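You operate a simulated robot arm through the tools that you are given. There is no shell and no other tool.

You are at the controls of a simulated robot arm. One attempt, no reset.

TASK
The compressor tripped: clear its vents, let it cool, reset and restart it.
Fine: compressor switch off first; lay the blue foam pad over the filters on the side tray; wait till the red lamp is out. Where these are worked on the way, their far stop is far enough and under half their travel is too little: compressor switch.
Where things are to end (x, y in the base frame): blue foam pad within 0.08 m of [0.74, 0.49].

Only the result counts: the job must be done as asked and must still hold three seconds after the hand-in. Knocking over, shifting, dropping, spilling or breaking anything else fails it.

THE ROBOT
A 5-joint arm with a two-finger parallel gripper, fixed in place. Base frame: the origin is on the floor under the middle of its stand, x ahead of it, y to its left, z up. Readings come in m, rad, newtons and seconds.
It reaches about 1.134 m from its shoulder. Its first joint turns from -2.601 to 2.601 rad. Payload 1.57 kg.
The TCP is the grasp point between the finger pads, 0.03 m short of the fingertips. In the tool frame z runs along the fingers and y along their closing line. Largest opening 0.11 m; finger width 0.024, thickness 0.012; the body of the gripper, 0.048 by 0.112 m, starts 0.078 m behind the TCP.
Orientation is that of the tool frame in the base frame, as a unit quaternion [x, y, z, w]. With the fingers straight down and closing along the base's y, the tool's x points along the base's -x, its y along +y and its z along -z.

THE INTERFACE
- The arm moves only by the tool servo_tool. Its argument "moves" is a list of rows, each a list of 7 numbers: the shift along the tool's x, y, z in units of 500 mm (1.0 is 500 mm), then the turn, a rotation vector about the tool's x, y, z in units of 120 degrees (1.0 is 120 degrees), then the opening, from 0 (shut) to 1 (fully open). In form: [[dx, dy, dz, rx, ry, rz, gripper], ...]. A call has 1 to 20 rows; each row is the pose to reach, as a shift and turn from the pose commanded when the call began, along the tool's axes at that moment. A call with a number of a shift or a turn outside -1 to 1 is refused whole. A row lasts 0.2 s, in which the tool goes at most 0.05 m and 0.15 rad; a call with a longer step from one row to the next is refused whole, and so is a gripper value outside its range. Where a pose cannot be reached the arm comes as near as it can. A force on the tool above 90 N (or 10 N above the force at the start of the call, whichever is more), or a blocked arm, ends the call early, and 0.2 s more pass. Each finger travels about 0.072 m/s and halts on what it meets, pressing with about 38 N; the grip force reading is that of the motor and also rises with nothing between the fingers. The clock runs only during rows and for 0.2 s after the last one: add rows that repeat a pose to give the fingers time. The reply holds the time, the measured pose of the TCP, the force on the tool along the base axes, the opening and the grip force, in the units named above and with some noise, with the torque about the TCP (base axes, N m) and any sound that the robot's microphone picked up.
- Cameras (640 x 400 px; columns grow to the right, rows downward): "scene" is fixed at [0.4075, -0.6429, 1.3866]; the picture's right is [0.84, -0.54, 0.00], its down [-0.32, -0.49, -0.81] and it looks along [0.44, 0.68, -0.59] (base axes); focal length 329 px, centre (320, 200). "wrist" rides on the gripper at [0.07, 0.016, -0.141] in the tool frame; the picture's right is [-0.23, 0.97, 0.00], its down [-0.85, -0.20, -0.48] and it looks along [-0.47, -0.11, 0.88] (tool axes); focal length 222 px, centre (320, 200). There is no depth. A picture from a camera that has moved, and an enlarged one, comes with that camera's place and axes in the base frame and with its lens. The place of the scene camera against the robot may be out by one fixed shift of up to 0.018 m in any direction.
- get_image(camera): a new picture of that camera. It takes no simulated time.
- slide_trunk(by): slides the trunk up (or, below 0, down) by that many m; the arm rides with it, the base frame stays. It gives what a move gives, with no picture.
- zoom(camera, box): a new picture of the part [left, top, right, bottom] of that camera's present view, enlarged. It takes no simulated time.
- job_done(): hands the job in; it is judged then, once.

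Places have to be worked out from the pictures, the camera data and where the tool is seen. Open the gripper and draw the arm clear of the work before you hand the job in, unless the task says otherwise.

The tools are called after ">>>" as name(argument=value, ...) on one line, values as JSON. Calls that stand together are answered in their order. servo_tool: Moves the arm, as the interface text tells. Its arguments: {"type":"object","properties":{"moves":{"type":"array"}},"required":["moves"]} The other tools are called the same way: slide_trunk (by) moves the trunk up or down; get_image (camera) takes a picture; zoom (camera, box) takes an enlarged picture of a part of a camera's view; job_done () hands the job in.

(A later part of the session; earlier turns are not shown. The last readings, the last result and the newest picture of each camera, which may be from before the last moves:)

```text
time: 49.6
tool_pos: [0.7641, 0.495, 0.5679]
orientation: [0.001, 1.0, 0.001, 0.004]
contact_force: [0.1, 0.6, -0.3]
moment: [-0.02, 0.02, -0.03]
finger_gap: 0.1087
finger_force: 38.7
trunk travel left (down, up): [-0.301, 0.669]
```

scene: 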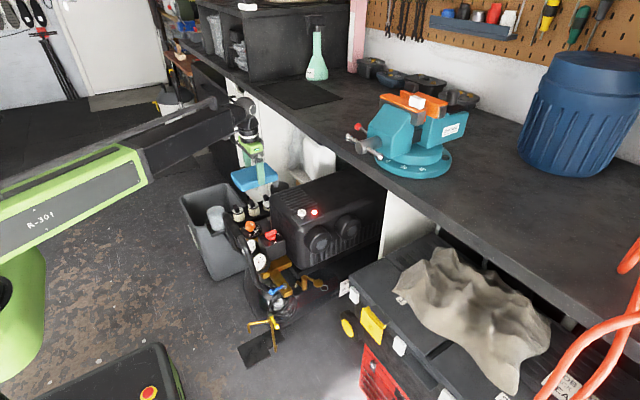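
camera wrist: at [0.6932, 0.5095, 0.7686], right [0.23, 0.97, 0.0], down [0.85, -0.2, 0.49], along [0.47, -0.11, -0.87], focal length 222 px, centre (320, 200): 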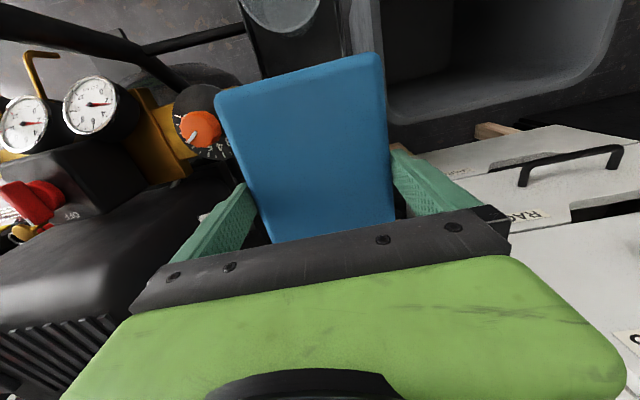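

No load at z=0.568. I'll zoom closely on the pad's lower edge to judge the remaining gap.

>>> zoom(camera="scene", box=[230, 180, 290, 225])

>>> slide_trunk(by=-0.004)

```text
8.89 times, centred on (260, 202) of scene
camera zoom: at [0.4075, -0.6429, 1.3866], right [0.84, -0.54, 0.0], down [-0.32, -0.49, -0.81], along [0.44, 0.68, -0.59], focal length 2928 px, centre (853, 178)
```

zoom: 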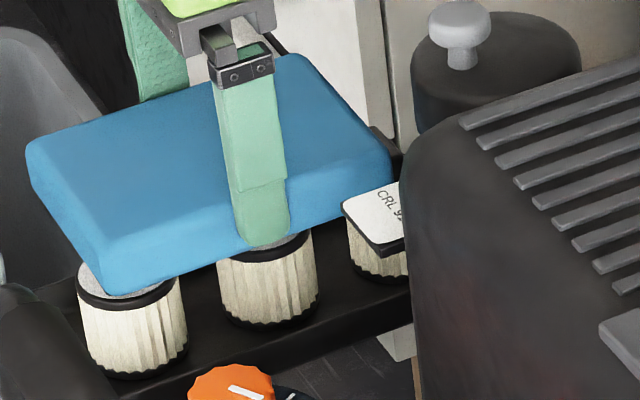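

```text
time: 50.1
tool_pos: [0.7637, 0.4937, 0.5659]
orientation: [0.0, 1.0, 0.001, 0.005]
contact_force: [2.1, 1.2, 21.2]
moment: [0.07, 1.13, -0.09]
finger_gap: 0.1088
finger_force: 38.1
trunk travel left (down, up): [-0.297, 0.673]
```

Contact at last: 21 N, centred on the nearest filter. I'll ease off 1.5 mm to relieve the load, then open the fingers.

>>> slide_trunk(by=0.002)

>>> servo_tool(moves=[[0, 0, 0, 0, 0, 0, 1], [0, 0, 0, 0, 0, 0, 1], [0, 0, 0, 0, 0, 0, 1], [0, 0, 0, 0, 0, 0, 1]])

>>> zoom(camera="scene", box=[230, 180, 290, 225])

>>> get_image(camera="wrist")

```text
time: 50.6
tool_pos: [0.7644, 0.4931, 0.5663]
orientation: [0.001, 1.0, 0.001, 0.004]
contact_force: [-0.7, 0.1, 2.7]
moment: [-0.03, 0.3, 0.0]
finger_gap: 0.1088
finger_force: 38.1
trunk travel left (down, up): [-0.299, 0.671]
```

```text
time: 51.6
tool_pos: [0.7644, 0.4942, 0.5659]
orientation: [0.001, 1.0, 0.0, 0.004]
contact_force: [1.1, 0.6, 0.2]
moment: [0.0, 0.02, 0.02]
finger_gap: 0.1101
finger_force: 0.1
trunk travel left (down, up): [-0.299, 0.671]
```

```text
8.89 times, centred on (260, 202) of scene
camera zoom: at [0.4075, -0.6429, 1.3866], right [0.84, -0.54, 0.0], down [-0.32, -0.49, -0.81], along [0.44, 0.68, -0.59], focal length 2928 px, centre (853, 178)
```

zoom: 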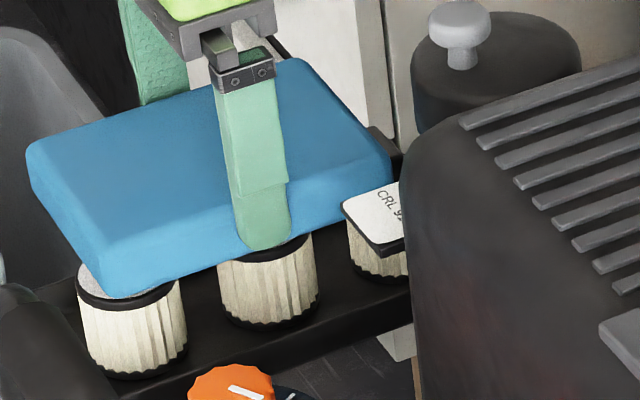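

```text
taken
camera wrist: at [0.6932, 0.5095, 0.7055], right [0.23, 0.97, 0.0], down [0.85, -0.2, 0.49], along [0.47, -0.11, -0.87], focal length 222 px, centre (320, 200)
```

wrist: 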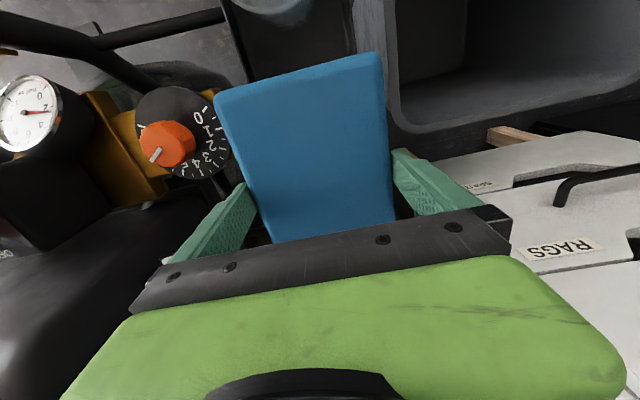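

The fingers are open to 110 mm with no load. I'll raise slowly by 8 mm and check that the pad stays down.

>>> slide_trunk(by=0.008)

>>> zoom(camera="scene", box=[230, 180, 290, 225])

>>> get_image(camera="wrist")

```text
time: 52.2
tool_pos: [0.7654, 0.4934, 0.5739]
orientation: [0.001, 1.0, 0.001, 0.005]
contact_force: [0.1, 0.2, 0.1]
moment: [-0.02, -0.04, 0.02]
finger_gap: 0.1101
finger_force: 0.1
trunk travel left (down, up): [-0.307, 0.663]
```

```text
8.89 times, centred on (260, 202) of scene
camera zoom: at [0.4075, -0.6429, 1.3866], right [0.84, -0.54, 0.0], down [-0.32, -0.49, -0.81], along [0.44, 0.68, -0.59], focal length 2928 px, centre (853, 178)
```

zoom: 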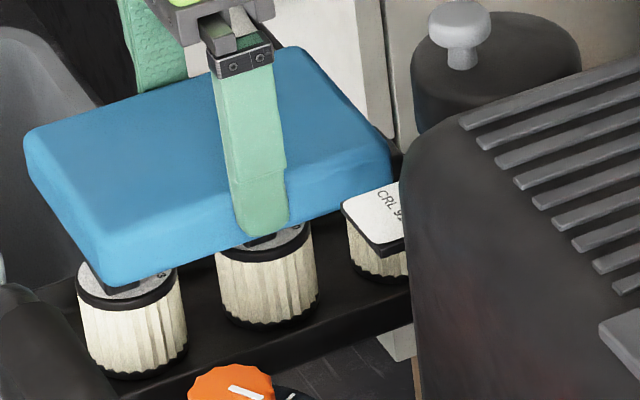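

```text
taken
camera wrist: at [0.6933, 0.5095, 0.7135], right [0.23, 0.97, 0.0], down [0.85, -0.2, 0.49], along [0.47, -0.11, -0.87], focal length 222 px, centre (320, 200)
```

wrist: 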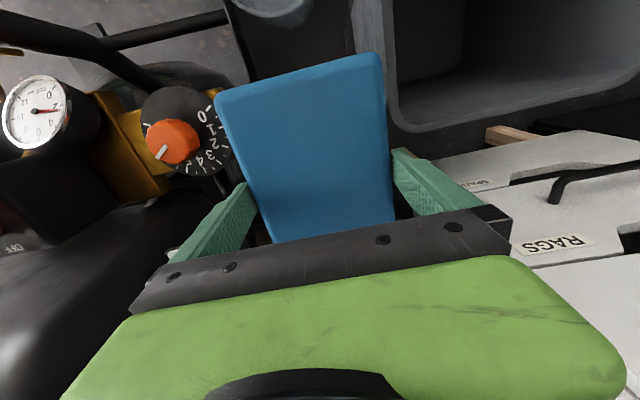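

The pad seems to have risen with the fingers again, still wedged in the open gripper. I'll look closer from both cameras before doing anything.

>>> zoom(camera="scene", box=[235, 190, 275, 220])

>>> zoom(camera="wrist", box=[200, 40, 300, 140])

>>> zoom(camera="wrist", box=[340, 120, 440, 220])

>>> zoom(camera="wrist", box=[200, 150, 300, 250])

```text
13.33 times, centred on (255, 205) of scene
camera zoom: at [0.4075, -0.6429, 1.3866], right [0.84, -0.54, 0.0], down [-0.32, -0.49, -0.81], along [0.44, 0.68, -0.59], focal length 4392 px, centre (1187, 133)
```

zoom: 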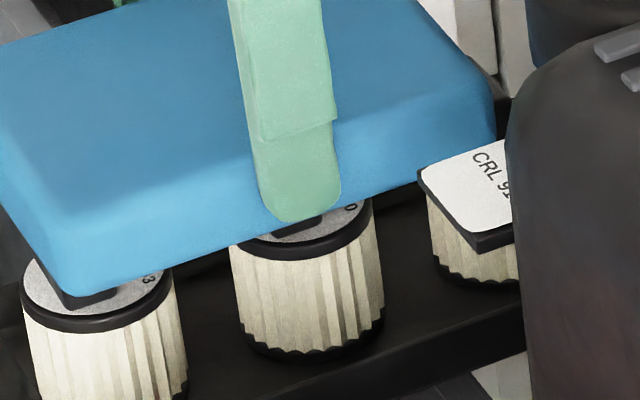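

```text
4.00 times, centred on (250, 90) of wrist
camera zoom: at [0.6933, 0.5095, 0.7135], right [0.23, 0.97, 0.0], down [0.85, -0.2, 0.49], along [0.47, -0.11, -0.87], focal length 888 px, centre (600, 640)
```

zoom: 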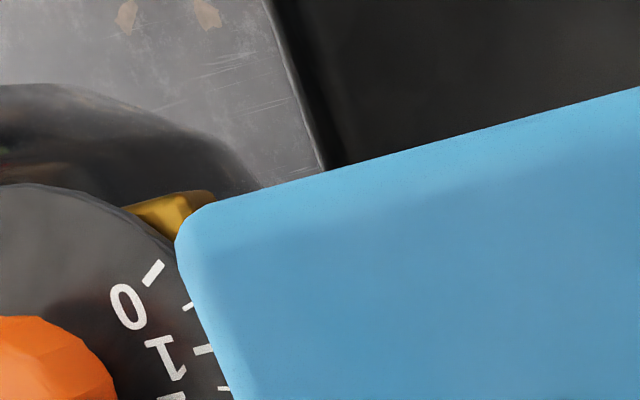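

```text
4.00 times, centred on (390, 170) of wrist
camera zoom: at [0.6933, 0.5095, 0.7135], right [0.23, 0.97, 0.0], down [0.85, -0.2, 0.49], along [0.47, -0.11, -0.87], focal length 888 px, centre (40, 320)
```

zoom: 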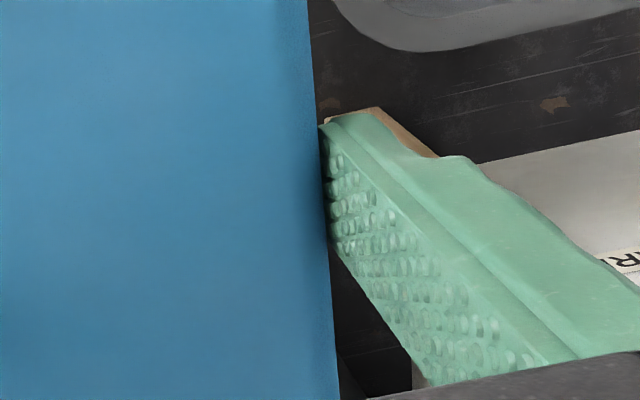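

```text
4.00 times, centred on (250, 200) of wrist
camera zoom: at [0.6933, 0.5095, 0.7135], right [0.23, 0.97, 0.0], down [0.85, -0.2, 0.49], along [0.47, -0.11, -0.87], focal length 888 px, centre (600, 200)
```

zoom: 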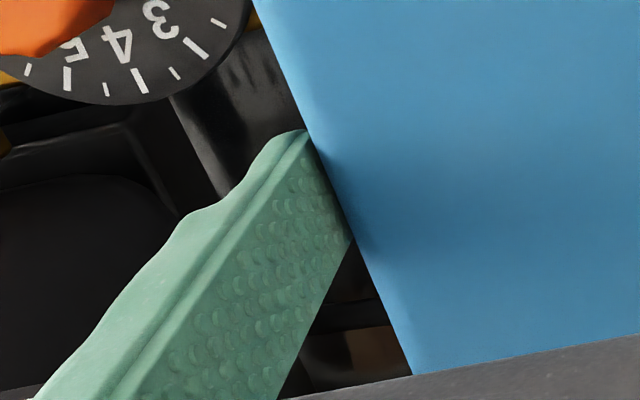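

The pad is still wedged in the open fingers: it is very slightly wider than 110 mm. A relative roll of about 15–20° round its long side should free it, with one finger held still and the other pushed down. First I'll re-grip, lift 4 cm and test whether the wrist can roll that way.

>>> servo_tool(moves=[[0, 0, 0, 0, 0, 0, 0.9], [0, 0, 0, 0, 0, 0, 0.7], [0, 0, 0, 0, 0, 0, 0.7]])

>>> slide_trunk(by=0.05)

>>> servo_tool(moves=[[0, 0, 0, 0.0167, 0, 0, 0.7], [0, 0, -0.001, 0.0333, 0, 0, 0.7], [0, 0, -0.0019, 0.05, 0, 0, 0.7], [0, 0, -0.0019, 0.05, 0, 0, 0.7]])

>>> zoom(camera="scene", box=[180, 110, 320, 240])

```text
time: 53.0
tool_pos: [0.7646, 0.4932, 0.5729]
orientation: [0.001, 1.0, 0.001, 0.004]
contact_force: [-0.7, 0.7, 0.2]
moment: [0.0, 0.0, 0.01]
finger_gap: 0.109
finger_force: 38.7
trunk travel left (down, up): [-0.307, 0.663]
```

```text
time: 53.9
tool_pos: [0.7656, 0.4943, 0.6244]
orientation: [0.001, 1.0, 0.001, 0.004]
contact_force: [0.0, 0.5, -0.1]
moment: [0.05, 0.03, -0.01]
finger_gap: 0.1093
finger_force: 37.9
trunk travel left (down, up): [-0.357, 0.613]
```

```text
time: 54.9
tool_pos: [0.7644, 0.4946, 0.627]
orientation: [0.001, 0.999, -0.052, 0.004]
contact_force: [-0.1, 0.5, -1.7]
moment: [0.01, -0.01, -0.02]
finger_gap: 0.1091
finger_force: 37.7
trunk travel left (down, up): [-0.357, 0.613]
```

```text
3.08 times, centred on (250, 175) of scene
camera zoom: at [0.4075, -0.6429, 1.3866], right [0.84, -0.54, 0.0], down [-0.32, -0.49, -0.81], along [0.44, 0.68, -0.59], focal length 1014 px, centre (535, 277)
```

zoom: 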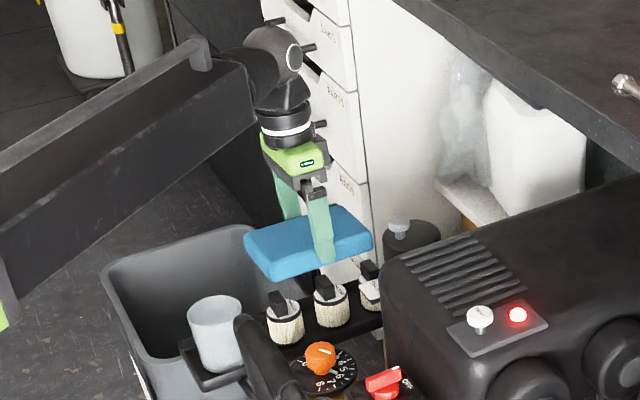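

The roll works. My plan: hold the pad rolled about −22° (its −y side low), centred at x≈0.742 so the fingers fall between filters 1 and 2, then open and press its low side on the grips so it turns flat inside the open fingers and comes free. First the roll, in the air.

>>> servo_tool(moves=[[0.006, -0.002, 0.002, -0.029, 0, 0, 0.7], [0.012, -0.004, 0.0025, -0.058, 0, 0, 0.7], [0.018, -0.006, 0.001, -0.0875, 0, 0, 0.7], [0.024, -0.008, -0.002, -0.1167, 0, 0, 0.7], [0.03, -0.01, -0.007, -0.1458, 0, 0, 0.7], [0.036, -0.012, -0.013, -0.175, 0, 0, 0.7], [0.041, -0.014, -0.021, -0.204, 0, 0, 0.7], [0.045, -0.0165, -0.031, -0.2333, 0, 0, 0.7], [0.045, -0.0165, -0.031, -0.2333, 0, 0, 0.7]])

>>> get_image(camera="wrist")

>>> zoom(camera="scene", box=[180, 110, 320, 240])

```text
time: 56.9
tool_pos: [0.7427, 0.4863, 0.6411]
orientation: [0.0, 0.981, 0.192, 0.004]
contact_force: [0.2, 0.7, -0.2]
moment: [0.01, 0.0, -0.01]
finger_gap: 0.109
finger_force: 38.3
trunk travel left (down, up): [-0.357, 0.613]
```

```text
taken
camera wrist: at [0.6704, 0.4489, 0.7767], right [0.22, 0.9, 0.37], down [0.85, -0.37, 0.38], along [0.47, 0.23, -0.85], focal length 222 px, centre (320, 200)
```

wrist: 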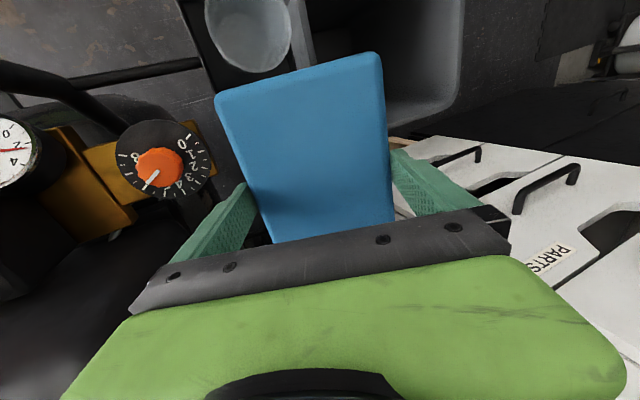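

```text
3.08 times, centred on (250, 175) of scene
camera zoom: at [0.4075, -0.6429, 1.3866], right [0.84, -0.54, 0.0], down [-0.32, -0.49, -0.81], along [0.44, 0.68, -0.59], focal length 1014 px, centre (535, 277)
```

zoom: 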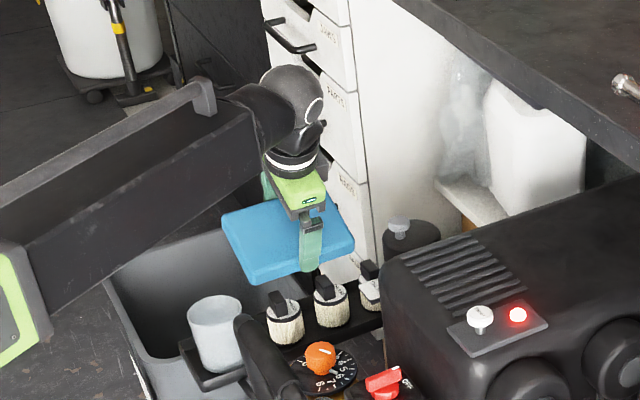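

The pad is rolled to −22° at (0.743, 0.486). I'll lower to just above contact, about z=0.577.

>>> slide_trunk(by=-0.06)

>>> zoom(camera="scene", box=[220, 175, 290, 230])

```text
time: 57.9
tool_pos: [0.7423, 0.4879, 0.5825]
orientation: [-0.001, 0.982, 0.19, 0.005]
contact_force: [0.1, -0.4, -0.5]
moment: [0.0, 0.03, 0.01]
finger_gap: 0.1087
finger_force: 38.3
trunk travel left (down, up): [-0.297, 0.673]
```

```text
7.27 times, centred on (255, 202) of scene
camera zoom: at [0.4075, -0.6429, 1.3866], right [0.84, -0.54, 0.0], down [-0.32, -0.49, -0.81], along [0.44, 0.68, -0.59], focal length 2396 px, centre (793, 182)
```

zoom: 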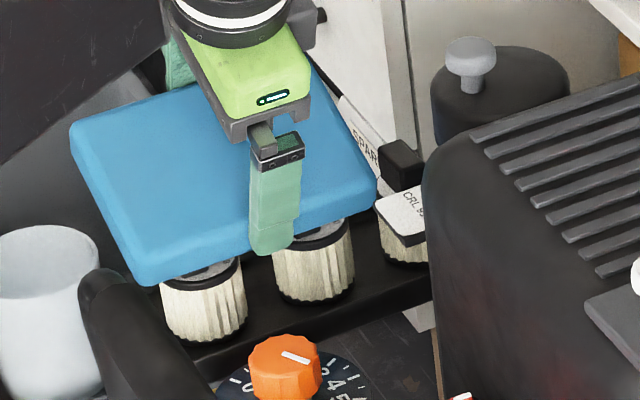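

Low side is near the grips and the finger sits between filters 1 and 2. I'll lower a few mm more until a light touch.

>>> slide_trunk(by=-0.005)

>>> slide_trunk(by=-0.003)

```text
time: 58.5
tool_pos: [0.742, 0.4879, 0.5776]
orientation: [0.0, 0.982, 0.191, 0.003]
contact_force: [-1.2, 0.4, -1.1]
moment: [0.01, 0.02, 0.01]
finger_gap: 0.1087
finger_force: 38.4
trunk travel left (down, up): [-0.292, 0.678]
```

```text
time: 59.0
tool_pos: [0.7412, 0.4874, 0.5754]
orientation: [-0.001, 0.981, 0.191, 0.005]
contact_force: [-0.8, -0.1, 6.7]
moment: [-0.07, -0.05, -0.03]
finger_gap: 0.109
finger_force: 38.1
trunk travel left (down, up): [-0.289, 0.681]
```

Light contact of 6.7 N at the grips' −y edge, just as predicted. Now I'll open the gripper fully.

>>> servo_tool(moves=[[0, 0, 0, 0, 0, 0, 1], [0, 0, 0, 0, 0, 0, 1], [0, 0, 0, 0, 0, 0, 1]])

>>> zoom(camera="scene", box=[220, 175, 290, 230])

>>> slide_trunk(by=-0.004)

>>> zoom(camera="scene", box=[220, 175, 290, 230])

```text
time: 59.8
tool_pos: [0.7421, 0.4871, 0.5743]
orientation: [0.0, 0.982, 0.191, 0.005]
contact_force: [-0.7, 0.2, -0.5]
moment: [-0.01, 0.02, -0.02]
finger_gap: 0.1102
finger_force: 0.1
trunk travel left (down, up): [-0.289, 0.681]
```

```text
7.27 times, centred on (255, 202) of scene
camera zoom: at [0.4075, -0.6429, 1.3866], right [0.84, -0.54, 0.0], down [-0.32, -0.49, -0.81], along [0.44, 0.68, -0.59], focal length 2396 px, centre (793, 182)
```

zoom: 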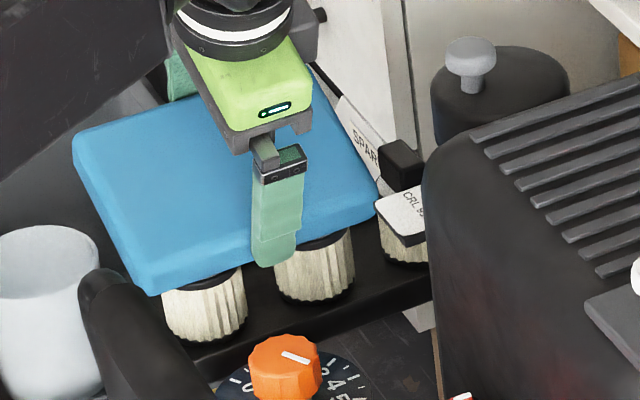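

```text
time: 60.3
tool_pos: [0.7412, 0.4872, 0.5717]
orientation: [0.0, 0.981, 0.192, 0.005]
contact_force: [0.2, 0.9, 17.3]
moment: [-0.12, 0.03, -0.02]
finger_gap: 0.1099
finger_force: 0.1
trunk travel left (down, up): [-0.285, 0.685]
```

```text
7.27 times, centred on (255, 202) of scene
camera zoom: at [0.4075, -0.6429, 1.3866], right [0.84, -0.54, 0.0], down [-0.32, -0.49, -0.81], along [0.44, 0.68, -0.59], focal length 2396 px, centre (793, 182)
```

zoom: 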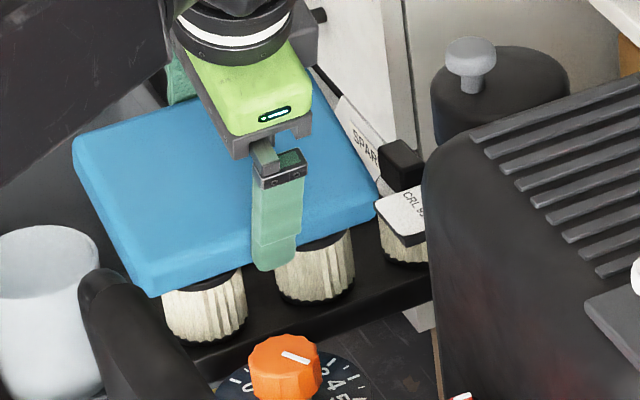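

Pressing gives 17 N with the low finger sliding and the high finger holding, as intended. I'll continue in small steps, alternating a small +y shift with lowering to avoid dragging the filters.

>>> servo_tool(moves=[[0, 0.0037, 0.0015, 0, 0, 0, 1]])

>>> slide_trunk(by=-0.005)

>>> zoom(camera="scene", box=[220, 175, 290, 230])

```text
time: 60.7
tool_pos: [0.7424, 0.4884, 0.5701]
orientation: [0.0, 0.982, 0.191, 0.005]
contact_force: [0.2, -5.5, 15.6]
moment: [-0.42, -0.07, -0.04]
finger_gap: 0.1101
finger_force: 0.1
trunk travel left (down, up): [-0.285, 0.685]
```

```text
time: 61.2
tool_pos: [0.7408, 0.4885, 0.5684]
orientation: [0.0, 0.981, 0.192, 0.006]
contact_force: [4.3, -6.8, 44.5]
moment: [-0.78, -0.04, -0.01]
finger_gap: 0.1101
finger_force: 0.2
trunk travel left (down, up): [-0.28, 0.69]
```

```text
7.27 times, centred on (255, 202) of scene
camera zoom: at [0.4075, -0.6429, 1.3866], right [0.84, -0.54, 0.0], down [-0.32, -0.49, -0.81], along [0.44, 0.68, -0.59], focal length 2396 px, centre (793, 182)
```

zoom: 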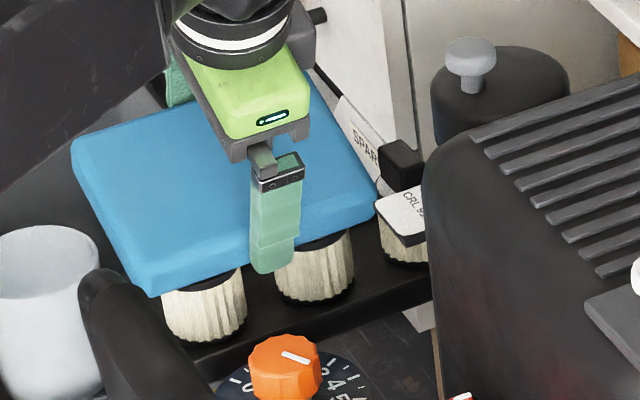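

The force rose to 44 N as the pad starts to turn between the fingers, with the load at the grips' edge. I'll lower another 3 mm without any more y shift and see whether it gives way.

>>> slide_trunk(by=-0.003)

>>> zoom(camera="wrist", box=[200, 40, 440, 240])

>>> zoom(camera="scene", box=[220, 175, 290, 230])

```text
time: 61.8
tool_pos: [0.7414, 0.4892, 0.5675]
orientation: [-0.001, 0.981, 0.194, 0.008]
contact_force: [6.4, -5.5, 66.3]
moment: [-0.95, -0.15, 0.05]
finger_gap: 0.1102
finger_force: 0.3
trunk travel left (down, up): [-0.277, 0.693]
```

```text
2.00 times, centred on (320, 140) of wrist
camera zoom: at [0.6677, 0.4496, 0.7017], right [0.22, 0.9, 0.37], down [0.85, -0.37, 0.38], along [0.48, 0.23, -0.85], focal length 444 px, centre (320, 320)
```

zoom: 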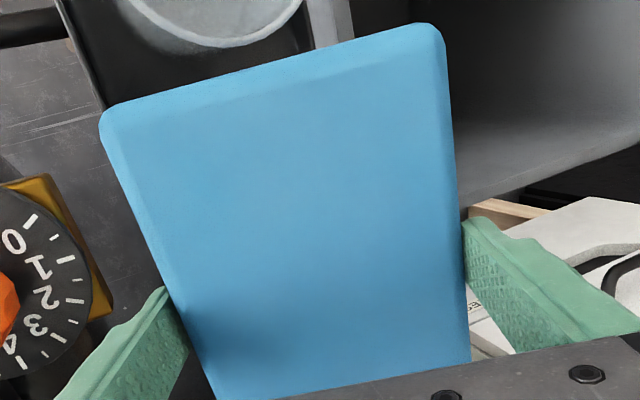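

```text
7.27 times, centred on (255, 202) of scene
camera zoom: at [0.4075, -0.6429, 1.3866], right [0.84, -0.54, 0.0], down [-0.32, -0.49, -0.81], along [0.44, 0.68, -0.59], focal length 2396 px, centre (793, 182)
```

zoom: 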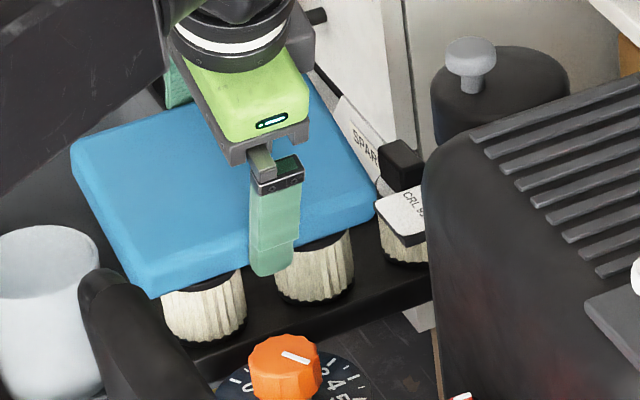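

66 N and it isn't giving, so I'll stop forcing that: the pad's cross-section is too square for a roll release. I'll unload and re-grip, then lift clear and check that the filters are unmoved.

>>> slide_trunk(by=0.012)

>>> servo_tool(moves=[[0, 0, 0, 0, 0, 0, 0.85], [0, 0, 0, 0, 0, 0, 0.7], [0, 0, 0, 0, 0, 0, 0.7]])

>>> slide_trunk(by=0.09)

>>> zoom(camera="scene", box=[180, 110, 320, 240])

```text
time: 62.4
tool_pos: [0.7417, 0.4906, 0.5723]
orientation: [0.0, 0.982, 0.19, 0.004]
contact_force: [-0.9, 0.8, -0.1]
moment: [-0.02, 0.02, 0.01]
finger_gap: 0.1107
finger_force: 0.4
trunk travel left (down, up): [-0.289, 0.681]
```

```text
time: 63.2
tool_pos: [0.7418, 0.4894, 0.5737]
orientation: [0.0, 0.982, 0.191, 0.005]
contact_force: [0.1, -0.7, 0.1]
moment: [-0.02, -0.03, 0.04]
finger_gap: 0.1103
finger_force: 37.6
trunk travel left (down, up): [-0.289, 0.681]
```

```text
time: 64.4
tool_pos: [0.7418, 0.489, 0.6635]
orientation: [0.0, 0.982, 0.191, 0.004]
contact_force: [0.4, 0.4, -0.6]
moment: [0.02, -0.01, 0.02]
finger_gap: 0.11
finger_force: 38.2
trunk travel left (down, up): [-0.379, 0.591]
```

```text
3.08 times, centred on (250, 175) of scene
camera zoom: at [0.4075, -0.6429, 1.3866], right [0.84, -0.54, 0.0], down [-0.32, -0.49, -0.81], along [0.44, 0.68, -0.59], focal length 1014 px, centre (535, 277)
```

zoom: 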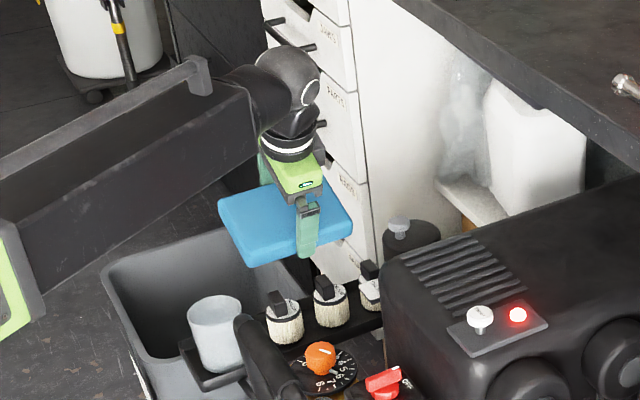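

Filters are unmoved. New plan: the wedge only needs a sideways stop, and on the compressor the reset plate's edge is a narrow fixed stop that the fingers can pass on both sides of, so I can slide the fingers to the pad's end there. First I'll raise and roll back to level.

>>> slide_trunk(by=0.12)

>>> servo_tool(moves=[[0, -0.0043, 0.0106, 0.0333, 0, 0, 0.7], [0, -0.0078, 0.0193, 0.0667, 0, 0, 0.7], [0, -0.0104, 0.0258, 0.1, 0, 0, 0.7], [0, -0.0122, 0.03, 0.1333, 0, 0, 0.7], [0, -0.0131, 0.0323, 0.1667, 0, 0, 0.7], [0, -0.0131, 0.0324, 0.1835, 0, 0, 0.7], [0, -0.0131, 0.0324, 0.1835, 0, 0, 0.7]])

>>> get_image(camera="wrist")

>>> zoom(camera="scene", box=[180, 90, 340, 240])

```text
time: 65.9
tool_pos: [0.7406, 0.4898, 0.7843]
orientation: [0.0, 0.982, 0.191, 0.004]
contact_force: [-0.2, 0.1, 0.1]
moment: [-0.03, -0.03, 0.01]
finger_gap: 0.1099
finger_force: 37.8
trunk travel left (down, up): [-0.499, 0.471]
```

```text
time: 67.5
tool_pos: [0.7414, 0.4893, 0.7661]
orientation: [0.0, 1.0, 0.0, 0.004]
contact_force: [-0.1, 0.8, -0.4]
moment: [-0.02, 0.01, -0.03]
finger_gap: 0.1099
finger_force: 37.9
trunk travel left (down, up): [-0.499, 0.471]
```

```text
taken
camera wrist: at [0.6702, 0.5054, 0.9055], right [0.23, 0.97, 0.0], down [0.85, -0.2, 0.49], along [0.47, -0.11, -0.87], focal length 222 px, centre (320, 200)
```

wrist: 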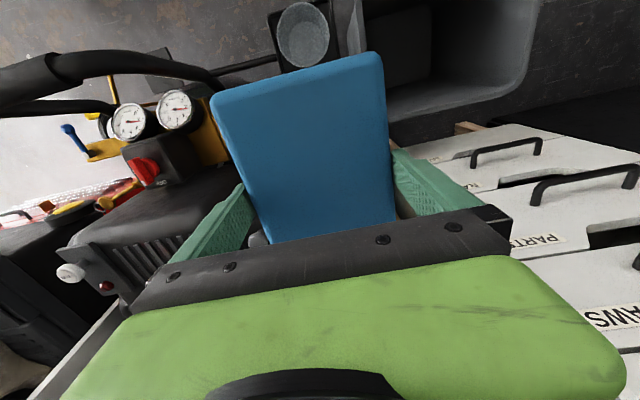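

```text
2.67 times, centred on (260, 165) of scene
camera zoom: at [0.4075, -0.6429, 1.3866], right [0.84, -0.54, 0.0], down [-0.32, -0.49, -0.81], along [0.44, 0.68, -0.59], focal length 878 px, centre (480, 293)
```

zoom: 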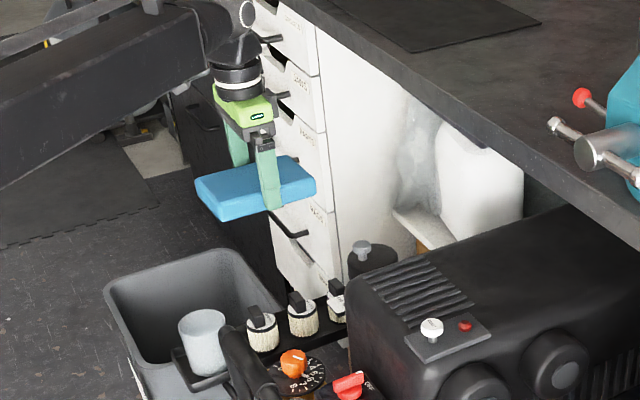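

The red lamp is now out, so it has cooled. I'll carry the pad back over the compressor turned 90°, keeping high, to use the reset plate's edge as a stop for freeing the fingers.

>>> servo_tool(moves=[[-0.0065, -0.0215, 0, 0, 0, 0.0625, 0.7], [-0.013, -0.043, 0, 0, 0, 0.125, 0.7], [-0.0195, -0.0645, 0, 0, 0, 0.1875, 0.7], [-0.026, -0.086, 0, 0, 0, 0.25, 0.7], [-0.0325, -0.1075, 0, 0, 0, 0.3125, 0.7], [-0.039, -0.129, 0, 0, 0, 0.375, 0.7], [-0.0455, -0.1505, 0, 0, 0, 0.4375, 0.7], [-0.052, -0.172, 0, 0, 0, 0.5, 0.7], [-0.0585, -0.1935, 0, 0, 0, 0.5625, 0.7], [-0.065, -0.215, 0, 0, 0, 0.625, 0.7], [-0.0715, -0.2365, 0, 0, 0, 0.6875, 0.7], [-0.078, -0.258, 0, 0, 0, 0.75, 0.7], [-0.078, -0.258, 0, 0, 0, 0.75, 0.7]])

>>> get_image(camera="wrist")

>>> zoom(camera="scene", box=[220, 110, 340, 230])

```text
time: 70.3
tool_pos: [0.7809, 0.3603, 0.7653]
orientation: [0.708, 0.706, 0.003, 0.003]
contact_force: [-0.6, -0.2, 0.0]
moment: [0.03, 0.0, -0.01]
finger_gap: 0.11
finger_force: 38.3
trunk travel left (down, up): [-0.499, 0.471]
```

```text
taken
camera wrist: at [0.7949, 0.4291, 0.9063], right [0.97, -0.23, 0.01], down [-0.21, -0.85, 0.48], along [-0.1, -0.47, -0.88], focal length 222 px, centre (320, 200)
```

wrist: 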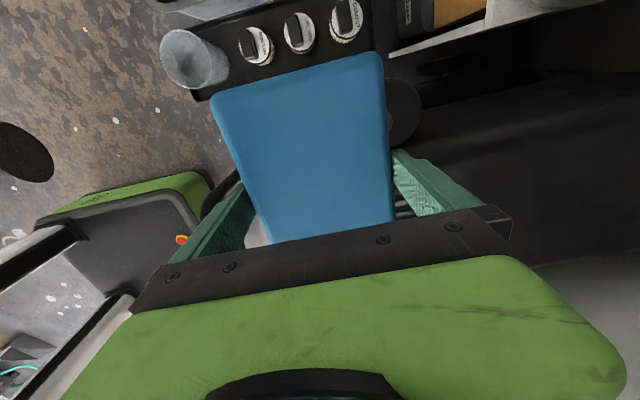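

```text
3.33 times, centred on (280, 170) of scene
camera zoom: at [0.4075, -0.6429, 1.3866], right [0.84, -0.54, 0.0], down [-0.32, -0.49, -0.81], along [0.44, 0.68, -0.59], focal length 1098 px, centre (453, 300)
```

zoom: 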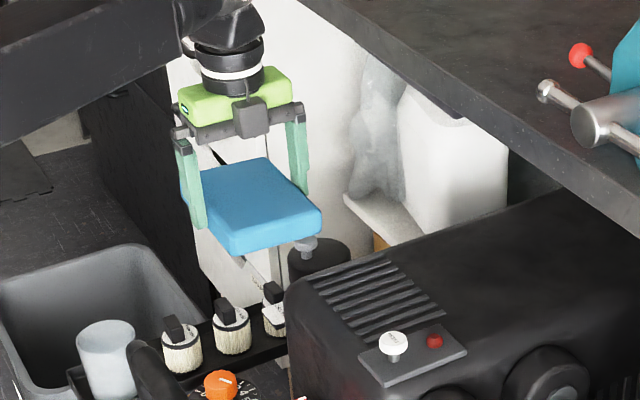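

The lamp is clearly out. I'll move over the compressor with the pad centred on the plate's width (x≈0.841) and its −y end about 3 cm short of the plate.

>>> servo_tool(moves=[[-0.04, 0.024, 0, 0, 0, 0, 0.7], [-0.08, 0.048, 0, 0, 0, 0, 0.7], [-0.12, 0.072, 0, 0, 0, 0, 0.7], [-0.16, 0.096, 0, 0, 0, 0, 0.7], [-0.196, 0.12, 0, 0, 0, 0, 0.7], [-0.196, 0.12, 0, 0, 0, 0, 0.7]])

>>> slide_trunk(by=-0.05)

>>> get_image(camera="wrist")

>>> zoom(camera="scene", box=[250, 140, 350, 230])

```text
time: 71.7
tool_pos: [0.8411, 0.2617, 0.7659]
orientation: [0.708, 0.706, 0.003, 0.004]
contact_force: [0.2, 0.0, -0.6]
moment: [0.02, -0.01, 0.0]
finger_gap: 0.1096
finger_force: 38.5
trunk travel left (down, up): [-0.499, 0.471]
```

```text
time: 72.6
tool_pos: [0.8398, 0.2627, 0.7167]
orientation: [0.708, 0.706, 0.003, 0.004]
contact_force: [0.3, -0.6, -0.2]
moment: [-0.01, -0.02, -0.01]
finger_gap: 0.1098
finger_force: 38.1
trunk travel left (down, up): [-0.449, 0.521]
```

```text
taken
camera wrist: at [0.8547, 0.3316, 0.8563], right [0.97, -0.23, 0.01], down [-0.2, -0.86, 0.48], along [-0.1, -0.47, -0.88], focal length 222 px, centre (320, 200)
```

wrist: 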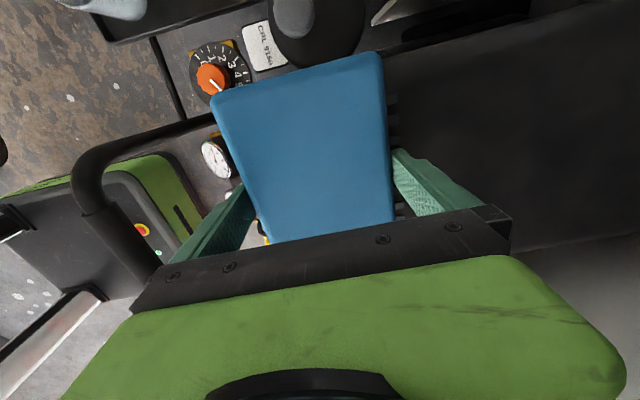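

```text
4.44 times, centred on (300, 185) of scene
camera zoom: at [0.4075, -0.6429, 1.3866], right [0.84, -0.54, 0.0], down [-0.32, -0.49, -0.81], along [0.44, 0.68, -0.59], focal length 1464 px, centre (409, 267)
```

zoom: 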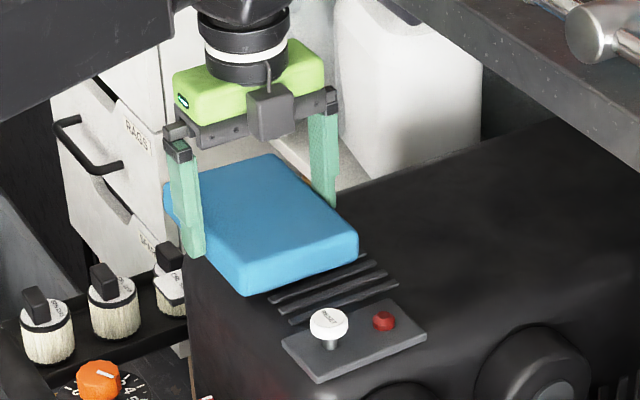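

The pad hovers just above the vent slats with the plate a few cm away. I'll lower to contact in small steps, gripper still closed.

>>> slide_trunk(by=-0.008)

>>> slide_trunk(by=-0.005)

```text
time: 73.2
tool_pos: [0.8409, 0.2622, 0.7076]
orientation: [0.708, 0.706, 0.003, 0.003]
contact_force: [-0.1, -0.2, -1.7]
moment: [0.01, 0.0, 0.0]
finger_gap: 0.1097
finger_force: 37.7
trunk travel left (down, up): [-0.441, 0.529]
```

```text
time: 73.7
tool_pos: [0.8393, 0.262, 0.7035]
orientation: [0.707, 0.708, 0.002, 0.003]
contact_force: [0.3, 0.5, -0.6]
moment: [0.0, 0.03, 0.01]
finger_gap: 0.1098
finger_force: 38.0
trunk travel left (down, up): [-0.436, 0.534]
```

No contact at z=0.7035 yet; two more small steps.

>>> slide_trunk(by=-0.004)

>>> slide_trunk(by=-0.004)

```text
time: 74.3
tool_pos: [0.8416, 0.2629, 0.7006]
orientation: [0.706, 0.708, 0.003, 0.004]
contact_force: [3.0, 1.3, 10.2]
moment: [-0.74, -0.72, 0.27]
finger_gap: 0.1097
finger_force: 38.3
trunk travel left (down, up): [-0.432, 0.538]
```

```text
time: 74.8
tool_pos: [0.8394, 0.2626, 0.6961]
orientation: [0.707, 0.707, 0.003, 0.003]
contact_force: [3.5, 3.3, 21.4]
moment: [0.05, -1.33, 0.08]
finger_gap: 0.1091
finger_force: 37.7
trunk travel left (down, up): [-0.428, 0.542]
```

It touched and the pad is squaring up (gap back to 109 mm). I'll press another 3 mm to finish squaring.

>>> slide_trunk(by=-0.003)

>>> servo_tool(moves=[[0, 0, 0, 0, 0, 0, 1], [0, 0, 0, 0, 0, 0, 1], [0, 0, 0, 0, 0, 0, 1]])

>>> zoom(camera="scene", box=[260, 160, 340, 225])

>>> get_image(camera="wrist")

```text
time: 75.3
tool_pos: [0.8393, 0.2612, 0.6946]
orientation: [0.708, 0.707, 0.006, 0.005]
contact_force: [12.5, 5.1, 50.5]
moment: [0.06, -0.6, 0.03]
finger_gap: 0.1091
finger_force: 38.0
trunk travel left (down, up): [-0.425, 0.545]
```

```text
time: 76.1
tool_pos: [0.8396, 0.2617, 0.6923]
orientation: [0.707, 0.707, 0.004, 0.004]
contact_force: [-3.2, -1.3, 3.4]
moment: [-0.03, 0.28, 0.04]
finger_gap: 0.11
finger_force: 0.0
trunk travel left (down, up): [-0.425, 0.545]
```

```text
6.15 times, centred on (300, 192) of scene
camera zoom: at [0.4075, -0.6429, 1.3866], right [0.84, -0.54, 0.0], down [-0.32, -0.49, -0.81], along [0.44, 0.68, -0.59], focal length 2027 px, centre (443, 246)
```

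zoom: 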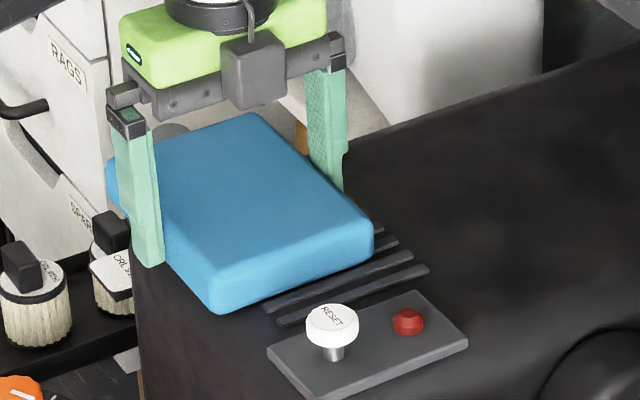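

```text
taken
camera wrist: at [0.8543, 0.3315, 0.8326], right [0.97, -0.23, 0.01], down [-0.2, -0.86, 0.48], along [-0.1, -0.47, -0.88], focal length 222 px, centre (320, 200)
```

wrist: 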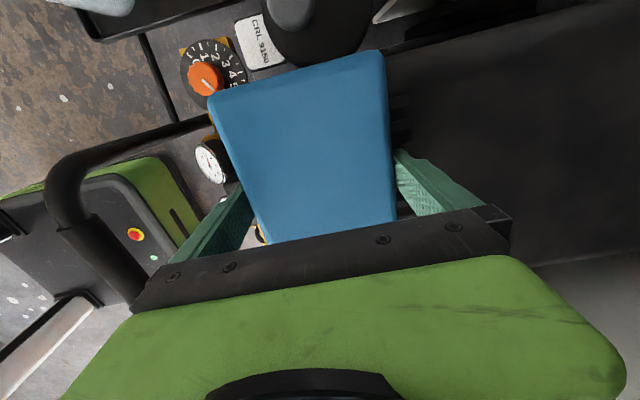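

After opening, the arm settled with only 3 N left, so the grip friction in the open state is small when the pad sits square. I'll test a 6 mm raise here to see whether the pad now stays down.

>>> slide_trunk(by=0.008)

>>> zoom(camera="scene", box=[260, 160, 340, 225])

>>> get_image(camera="wrist")

```text
time: 76.7
tool_pos: [0.8401, 0.262, 0.7006]
orientation: [0.707, 0.707, 0.002, 0.003]
contact_force: [0.1, -0.1, -0.8]
moment: [-0.01, 0.0, -0.01]
finger_gap: 0.1102
finger_force: 0.2
trunk travel left (down, up): [-0.433, 0.537]
```

```text
6.15 times, centred on (300, 192) of scene
camera zoom: at [0.4075, -0.6429, 1.3866], right [0.84, -0.54, 0.0], down [-0.32, -0.49, -0.81], along [0.44, 0.68, -0.59], focal length 2027 px, centre (443, 246)
```

zoom: 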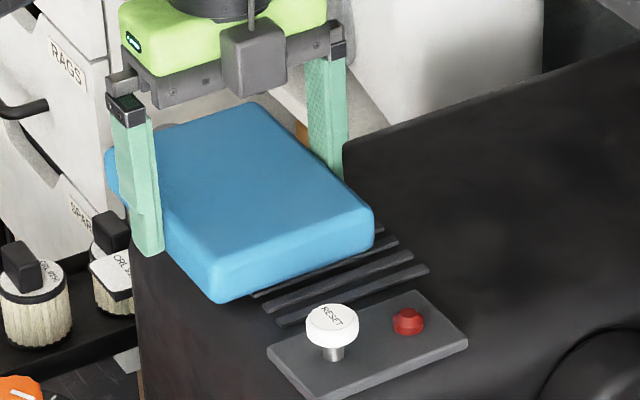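

```text
taken
camera wrist: at [0.8549, 0.3316, 0.8403], right [0.97, -0.23, 0.01], down [-0.2, -0.86, 0.48], along [-0.1, -0.47, -0.88], focal length 222 px, centre (320, 200)
```

wrist: 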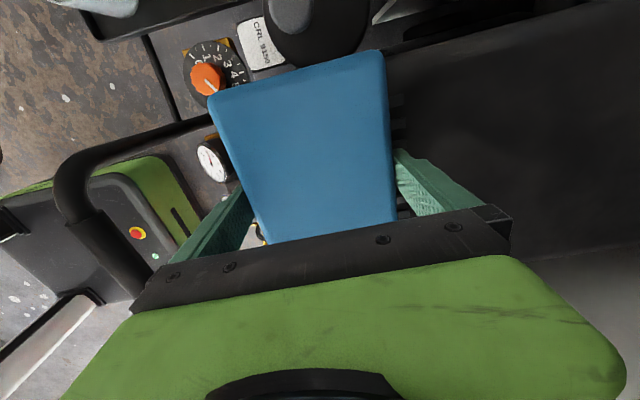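

It still comes up with the fingers, so I'll go on with the plate. I'll set it back down and push in −y in small steps until the pad's end meets the plate.

>>> slide_trunk(by=-0.007)

>>> servo_tool(moves=[[-0.01, 0, 0, 0, 0, 0, 1], [-0.02, 0, 0, 0, 0, 0, 1], [-0.03, 0, 0, 0, 0, 0, 1], [-0.04, 0, 0, 0, 0, 0, 1]])

>>> zoom(camera="scene", box=[260, 160, 340, 225])

```text
time: 77.2
tool_pos: [0.8409, 0.2623, 0.6931]
orientation: [0.708, 0.706, 0.003, 0.002]
contact_force: [0.1, -0.5, 0.1]
moment: [-0.01, 0.02, 0.0]
finger_gap: 0.1096
finger_force: 0.0
trunk travel left (down, up): [-0.426, 0.544]
```

```text
time: 78.2
tool_pos: [0.839, 0.2427, 0.6925]
orientation: [0.708, 0.707, 0.003, 0.003]
contact_force: [-0.7, -0.9, -0.5]
moment: [0.02, 0.0, 0.03]
finger_gap: 0.1102
finger_force: 0.1
trunk travel left (down, up): [-0.426, 0.544]
```

```text
6.15 times, centred on (300, 192) of scene
camera zoom: at [0.4075, -0.6429, 1.3866], right [0.84, -0.54, 0.0], down [-0.32, -0.49, -0.81], along [0.44, 0.68, -0.59], focal length 2027 px, centre (443, 246)
```

zoom: 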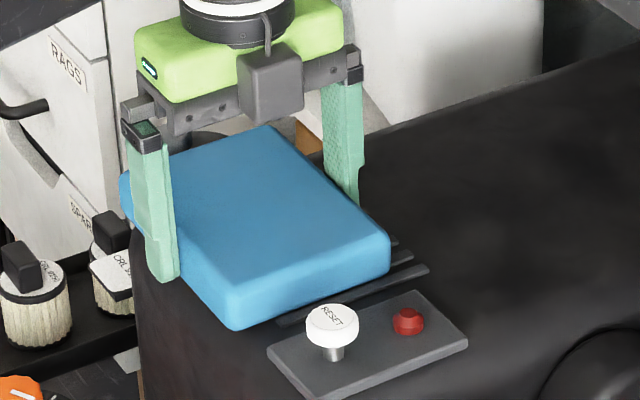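

The pad slides along with the fingers, about 1.5 cm from the plate. I'll keep pushing in small steps.

>>> servo_tool(moves=[[-0.01, 0, 0, 0, 0, 0, 1], [-0.02, 0, 0, 0, 0, 0, 1], [-0.03, 0, 0, 0, 0, 0, 1], [-0.04, 0, 0, 0, 0, 0, 1]])

>>> zoom(camera="scene", box=[260, 160, 340, 225])

```text
time: 79.2
tool_pos: [0.8401, 0.2212, 0.6926]
orientation: [0.707, 0.707, 0.002, 0.003]
contact_force: [0.3, 0.2, -0.6]
moment: [0.0, 0.01, -0.01]
finger_gap: 0.1101
finger_force: 0.1
trunk travel left (down, up): [-0.426, 0.544]
```

```text
6.15 times, centred on (300, 192) of scene
camera zoom: at [0.4075, -0.6429, 1.3866], right [0.84, -0.54, 0.0], down [-0.32, -0.49, -0.81], along [0.44, 0.68, -0.59], focal length 2027 px, centre (443, 246)
```

zoom: 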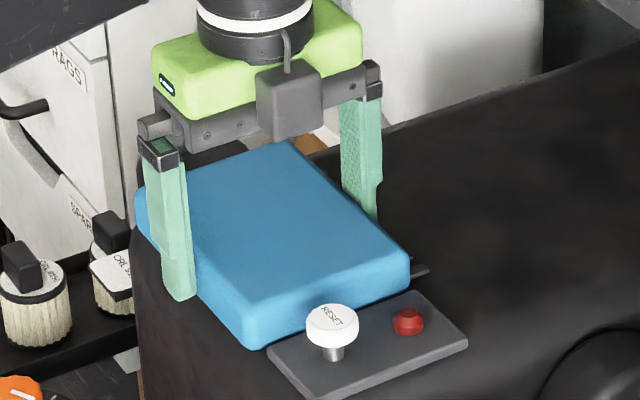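

The pad's end is now right at the plate's edge. I'll push on in 2.5 mm steps and watch the y force.

>>> servo_tool(moves=[[-0.005, 0, 0, 0, 0, 0, 1], [-0.01, 0, 0, 0, 0, 0, 1], [-0.015, 0, 0, 0, 0, 0, 1], [-0.015, 0, 0, 0, 0, 0, 1]])

>>> zoom(camera="scene", box=[260, 160, 340, 225])

```text
time: 80.2
tool_pos: [0.8406, 0.212, 0.6932]
orientation: [0.708, 0.706, 0.003, 0.004]
contact_force: [1.0, 9.0, 0.2]
moment: [0.21, -0.05, 0.14]
finger_gap: 0.1101
finger_force: 0.0
trunk travel left (down, up): [-0.426, 0.544]
```

```text
6.15 times, centred on (300, 192) of scene
camera zoom: at [0.4075, -0.6429, 1.3866], right [0.84, -0.54, 0.0], down [-0.32, -0.49, -0.81], along [0.44, 0.68, -0.59], focal length 2027 px, centre (443, 246)
```

zoom: 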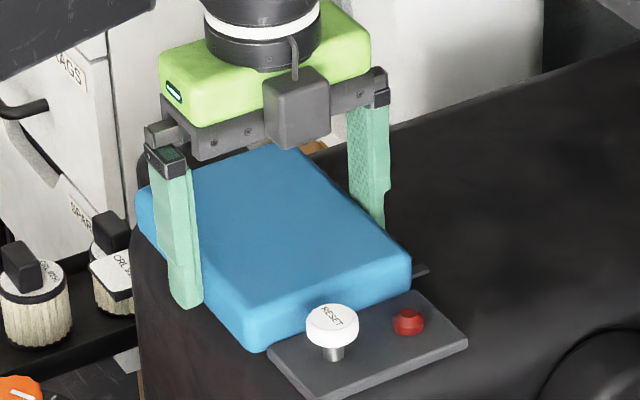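

The pad is held by the plate and the fingers now slide along it at only 9 N. I'll slide on toward its −y end, stopping about 2 cm short to look.

>>> servo_tool(moves=[[-0.012, 0, 0, 0, 0, 0, 1], [-0.024, 0, 0, 0, 0, 0, 1], [-0.036, 0, 0, 0, 0, 0, 1], [-0.048, 0, 0, 0, 0, 0, 1], [-0.06, 0, 0, 0, 0, 0, 1], [-0.072, 0, 0, 0, 0, 0, 1], [-0.084, 0, 0, 0, 0, 0, 1], [-0.09, 0, 0, 0, 0, 0, 1]])

>>> zoom(camera="scene", box=[260, 160, 340, 225])

>>> get_image(camera="wrist")

```text
time: 82.0
tool_pos: [0.8415, 0.1705, 0.6938]
orientation: [0.707, 0.707, 0.003, 0.004]
contact_force: [5.0, 9.6, 2.3]
moment: [0.18, 0.08, 0.16]
finger_gap: 0.11
finger_force: 0.1
trunk travel left (down, up): [-0.426, 0.544]
```

```text
6.15 times, centred on (300, 192) of scene
camera zoom: at [0.4075, -0.6429, 1.3866], right [0.84, -0.54, 0.0], down [-0.32, -0.49, -0.81], along [0.44, 0.68, -0.59], focal length 2027 px, centre (443, 246)
```

zoom: 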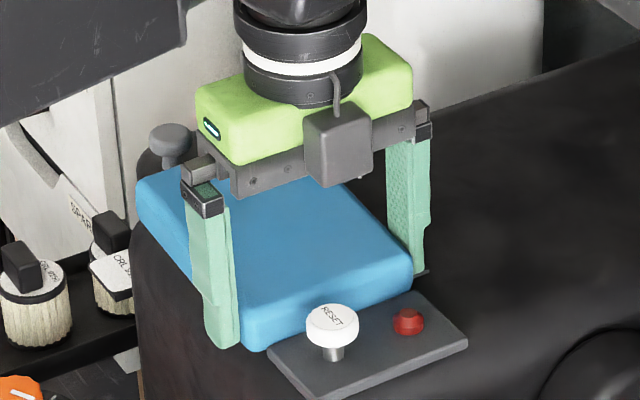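

```text
taken
camera wrist: at [0.8549, 0.2392, 0.8332], right [0.97, -0.23, 0.01], down [-0.2, -0.85, 0.48], along [-0.1, -0.47, -0.88], focal length 222 px, centre (320, 200)
```

wrist: 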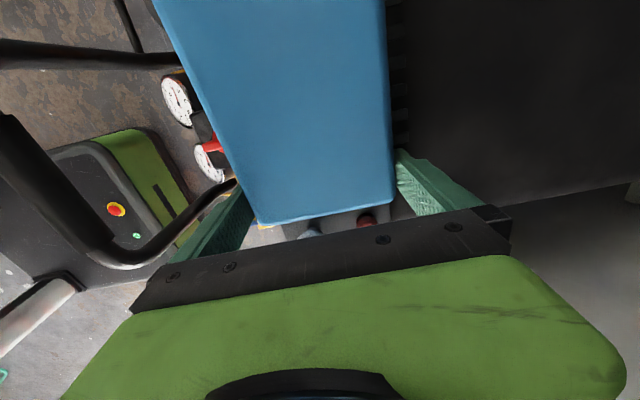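

Fingers are near the pad's end (which I see at y≈0.147). I'll slide a further 2 cm and look again.

>>> servo_tool(moves=[[-0.01, 0, 0, 0, 0, 0, 1], [-0.02, 0, 0, 0, 0, 0, 1], [-0.03, 0, 0, 0, 0, 0, 1], [-0.04, 0, 0, 0, 0, 0, 1]])

>>> zoom(camera="scene", box=[270, 170, 330, 225])

>>> zoom(camera="wrist", box=[340, 120, 440, 220])

>>> zoom(camera="wrist", box=[200, 150, 300, 250])

```text
time: 83.0
tool_pos: [0.8391, 0.1583, 0.6929]
orientation: [0.704, 0.71, 0.008, -0.001]
contact_force: [2.2, 52.0, 5.2]
moment: [1.24, -0.23, 2.72]
finger_gap: 0.11
finger_force: 0.1
trunk travel left (down, up): [-0.426, 0.544]
```

```text
7.27 times, centred on (300, 198) of scene
camera zoom: at [0.4075, -0.6429, 1.3866], right [0.84, -0.54, 0.0], down [-0.32, -0.49, -0.81], along [0.44, 0.68, -0.59], focal length 2396 px, centre (466, 218)
```

zoom: 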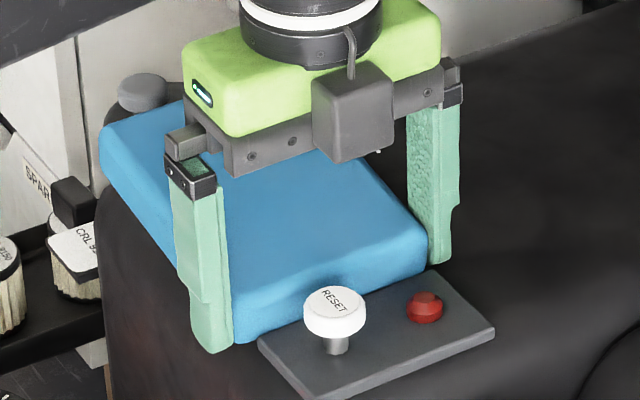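

```text
4.00 times, centred on (390, 170) of wrist
camera zoom: at [0.8528, 0.2267, 0.8341], right [0.98, -0.22, 0.01], down [-0.2, -0.86, 0.47], along [-0.1, -0.46, -0.88], focal length 888 px, centre (40, 320)
```

zoom: 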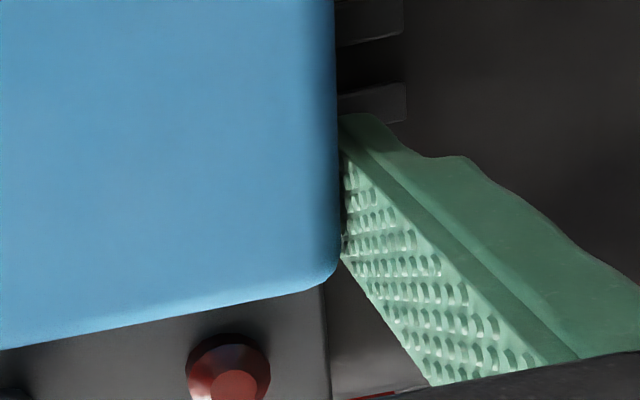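

```text
4.00 times, centred on (250, 200) of wrist
camera zoom: at [0.8528, 0.2267, 0.8341], right [0.98, -0.22, 0.01], down [-0.2, -0.86, 0.47], along [-0.1, -0.46, -0.88], focal length 888 px, centre (600, 200)
```

zoom: 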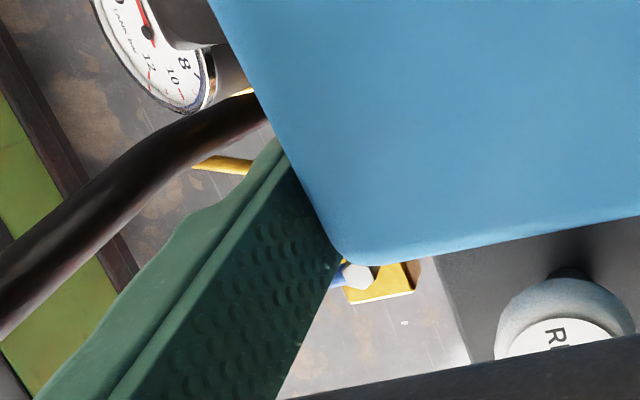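

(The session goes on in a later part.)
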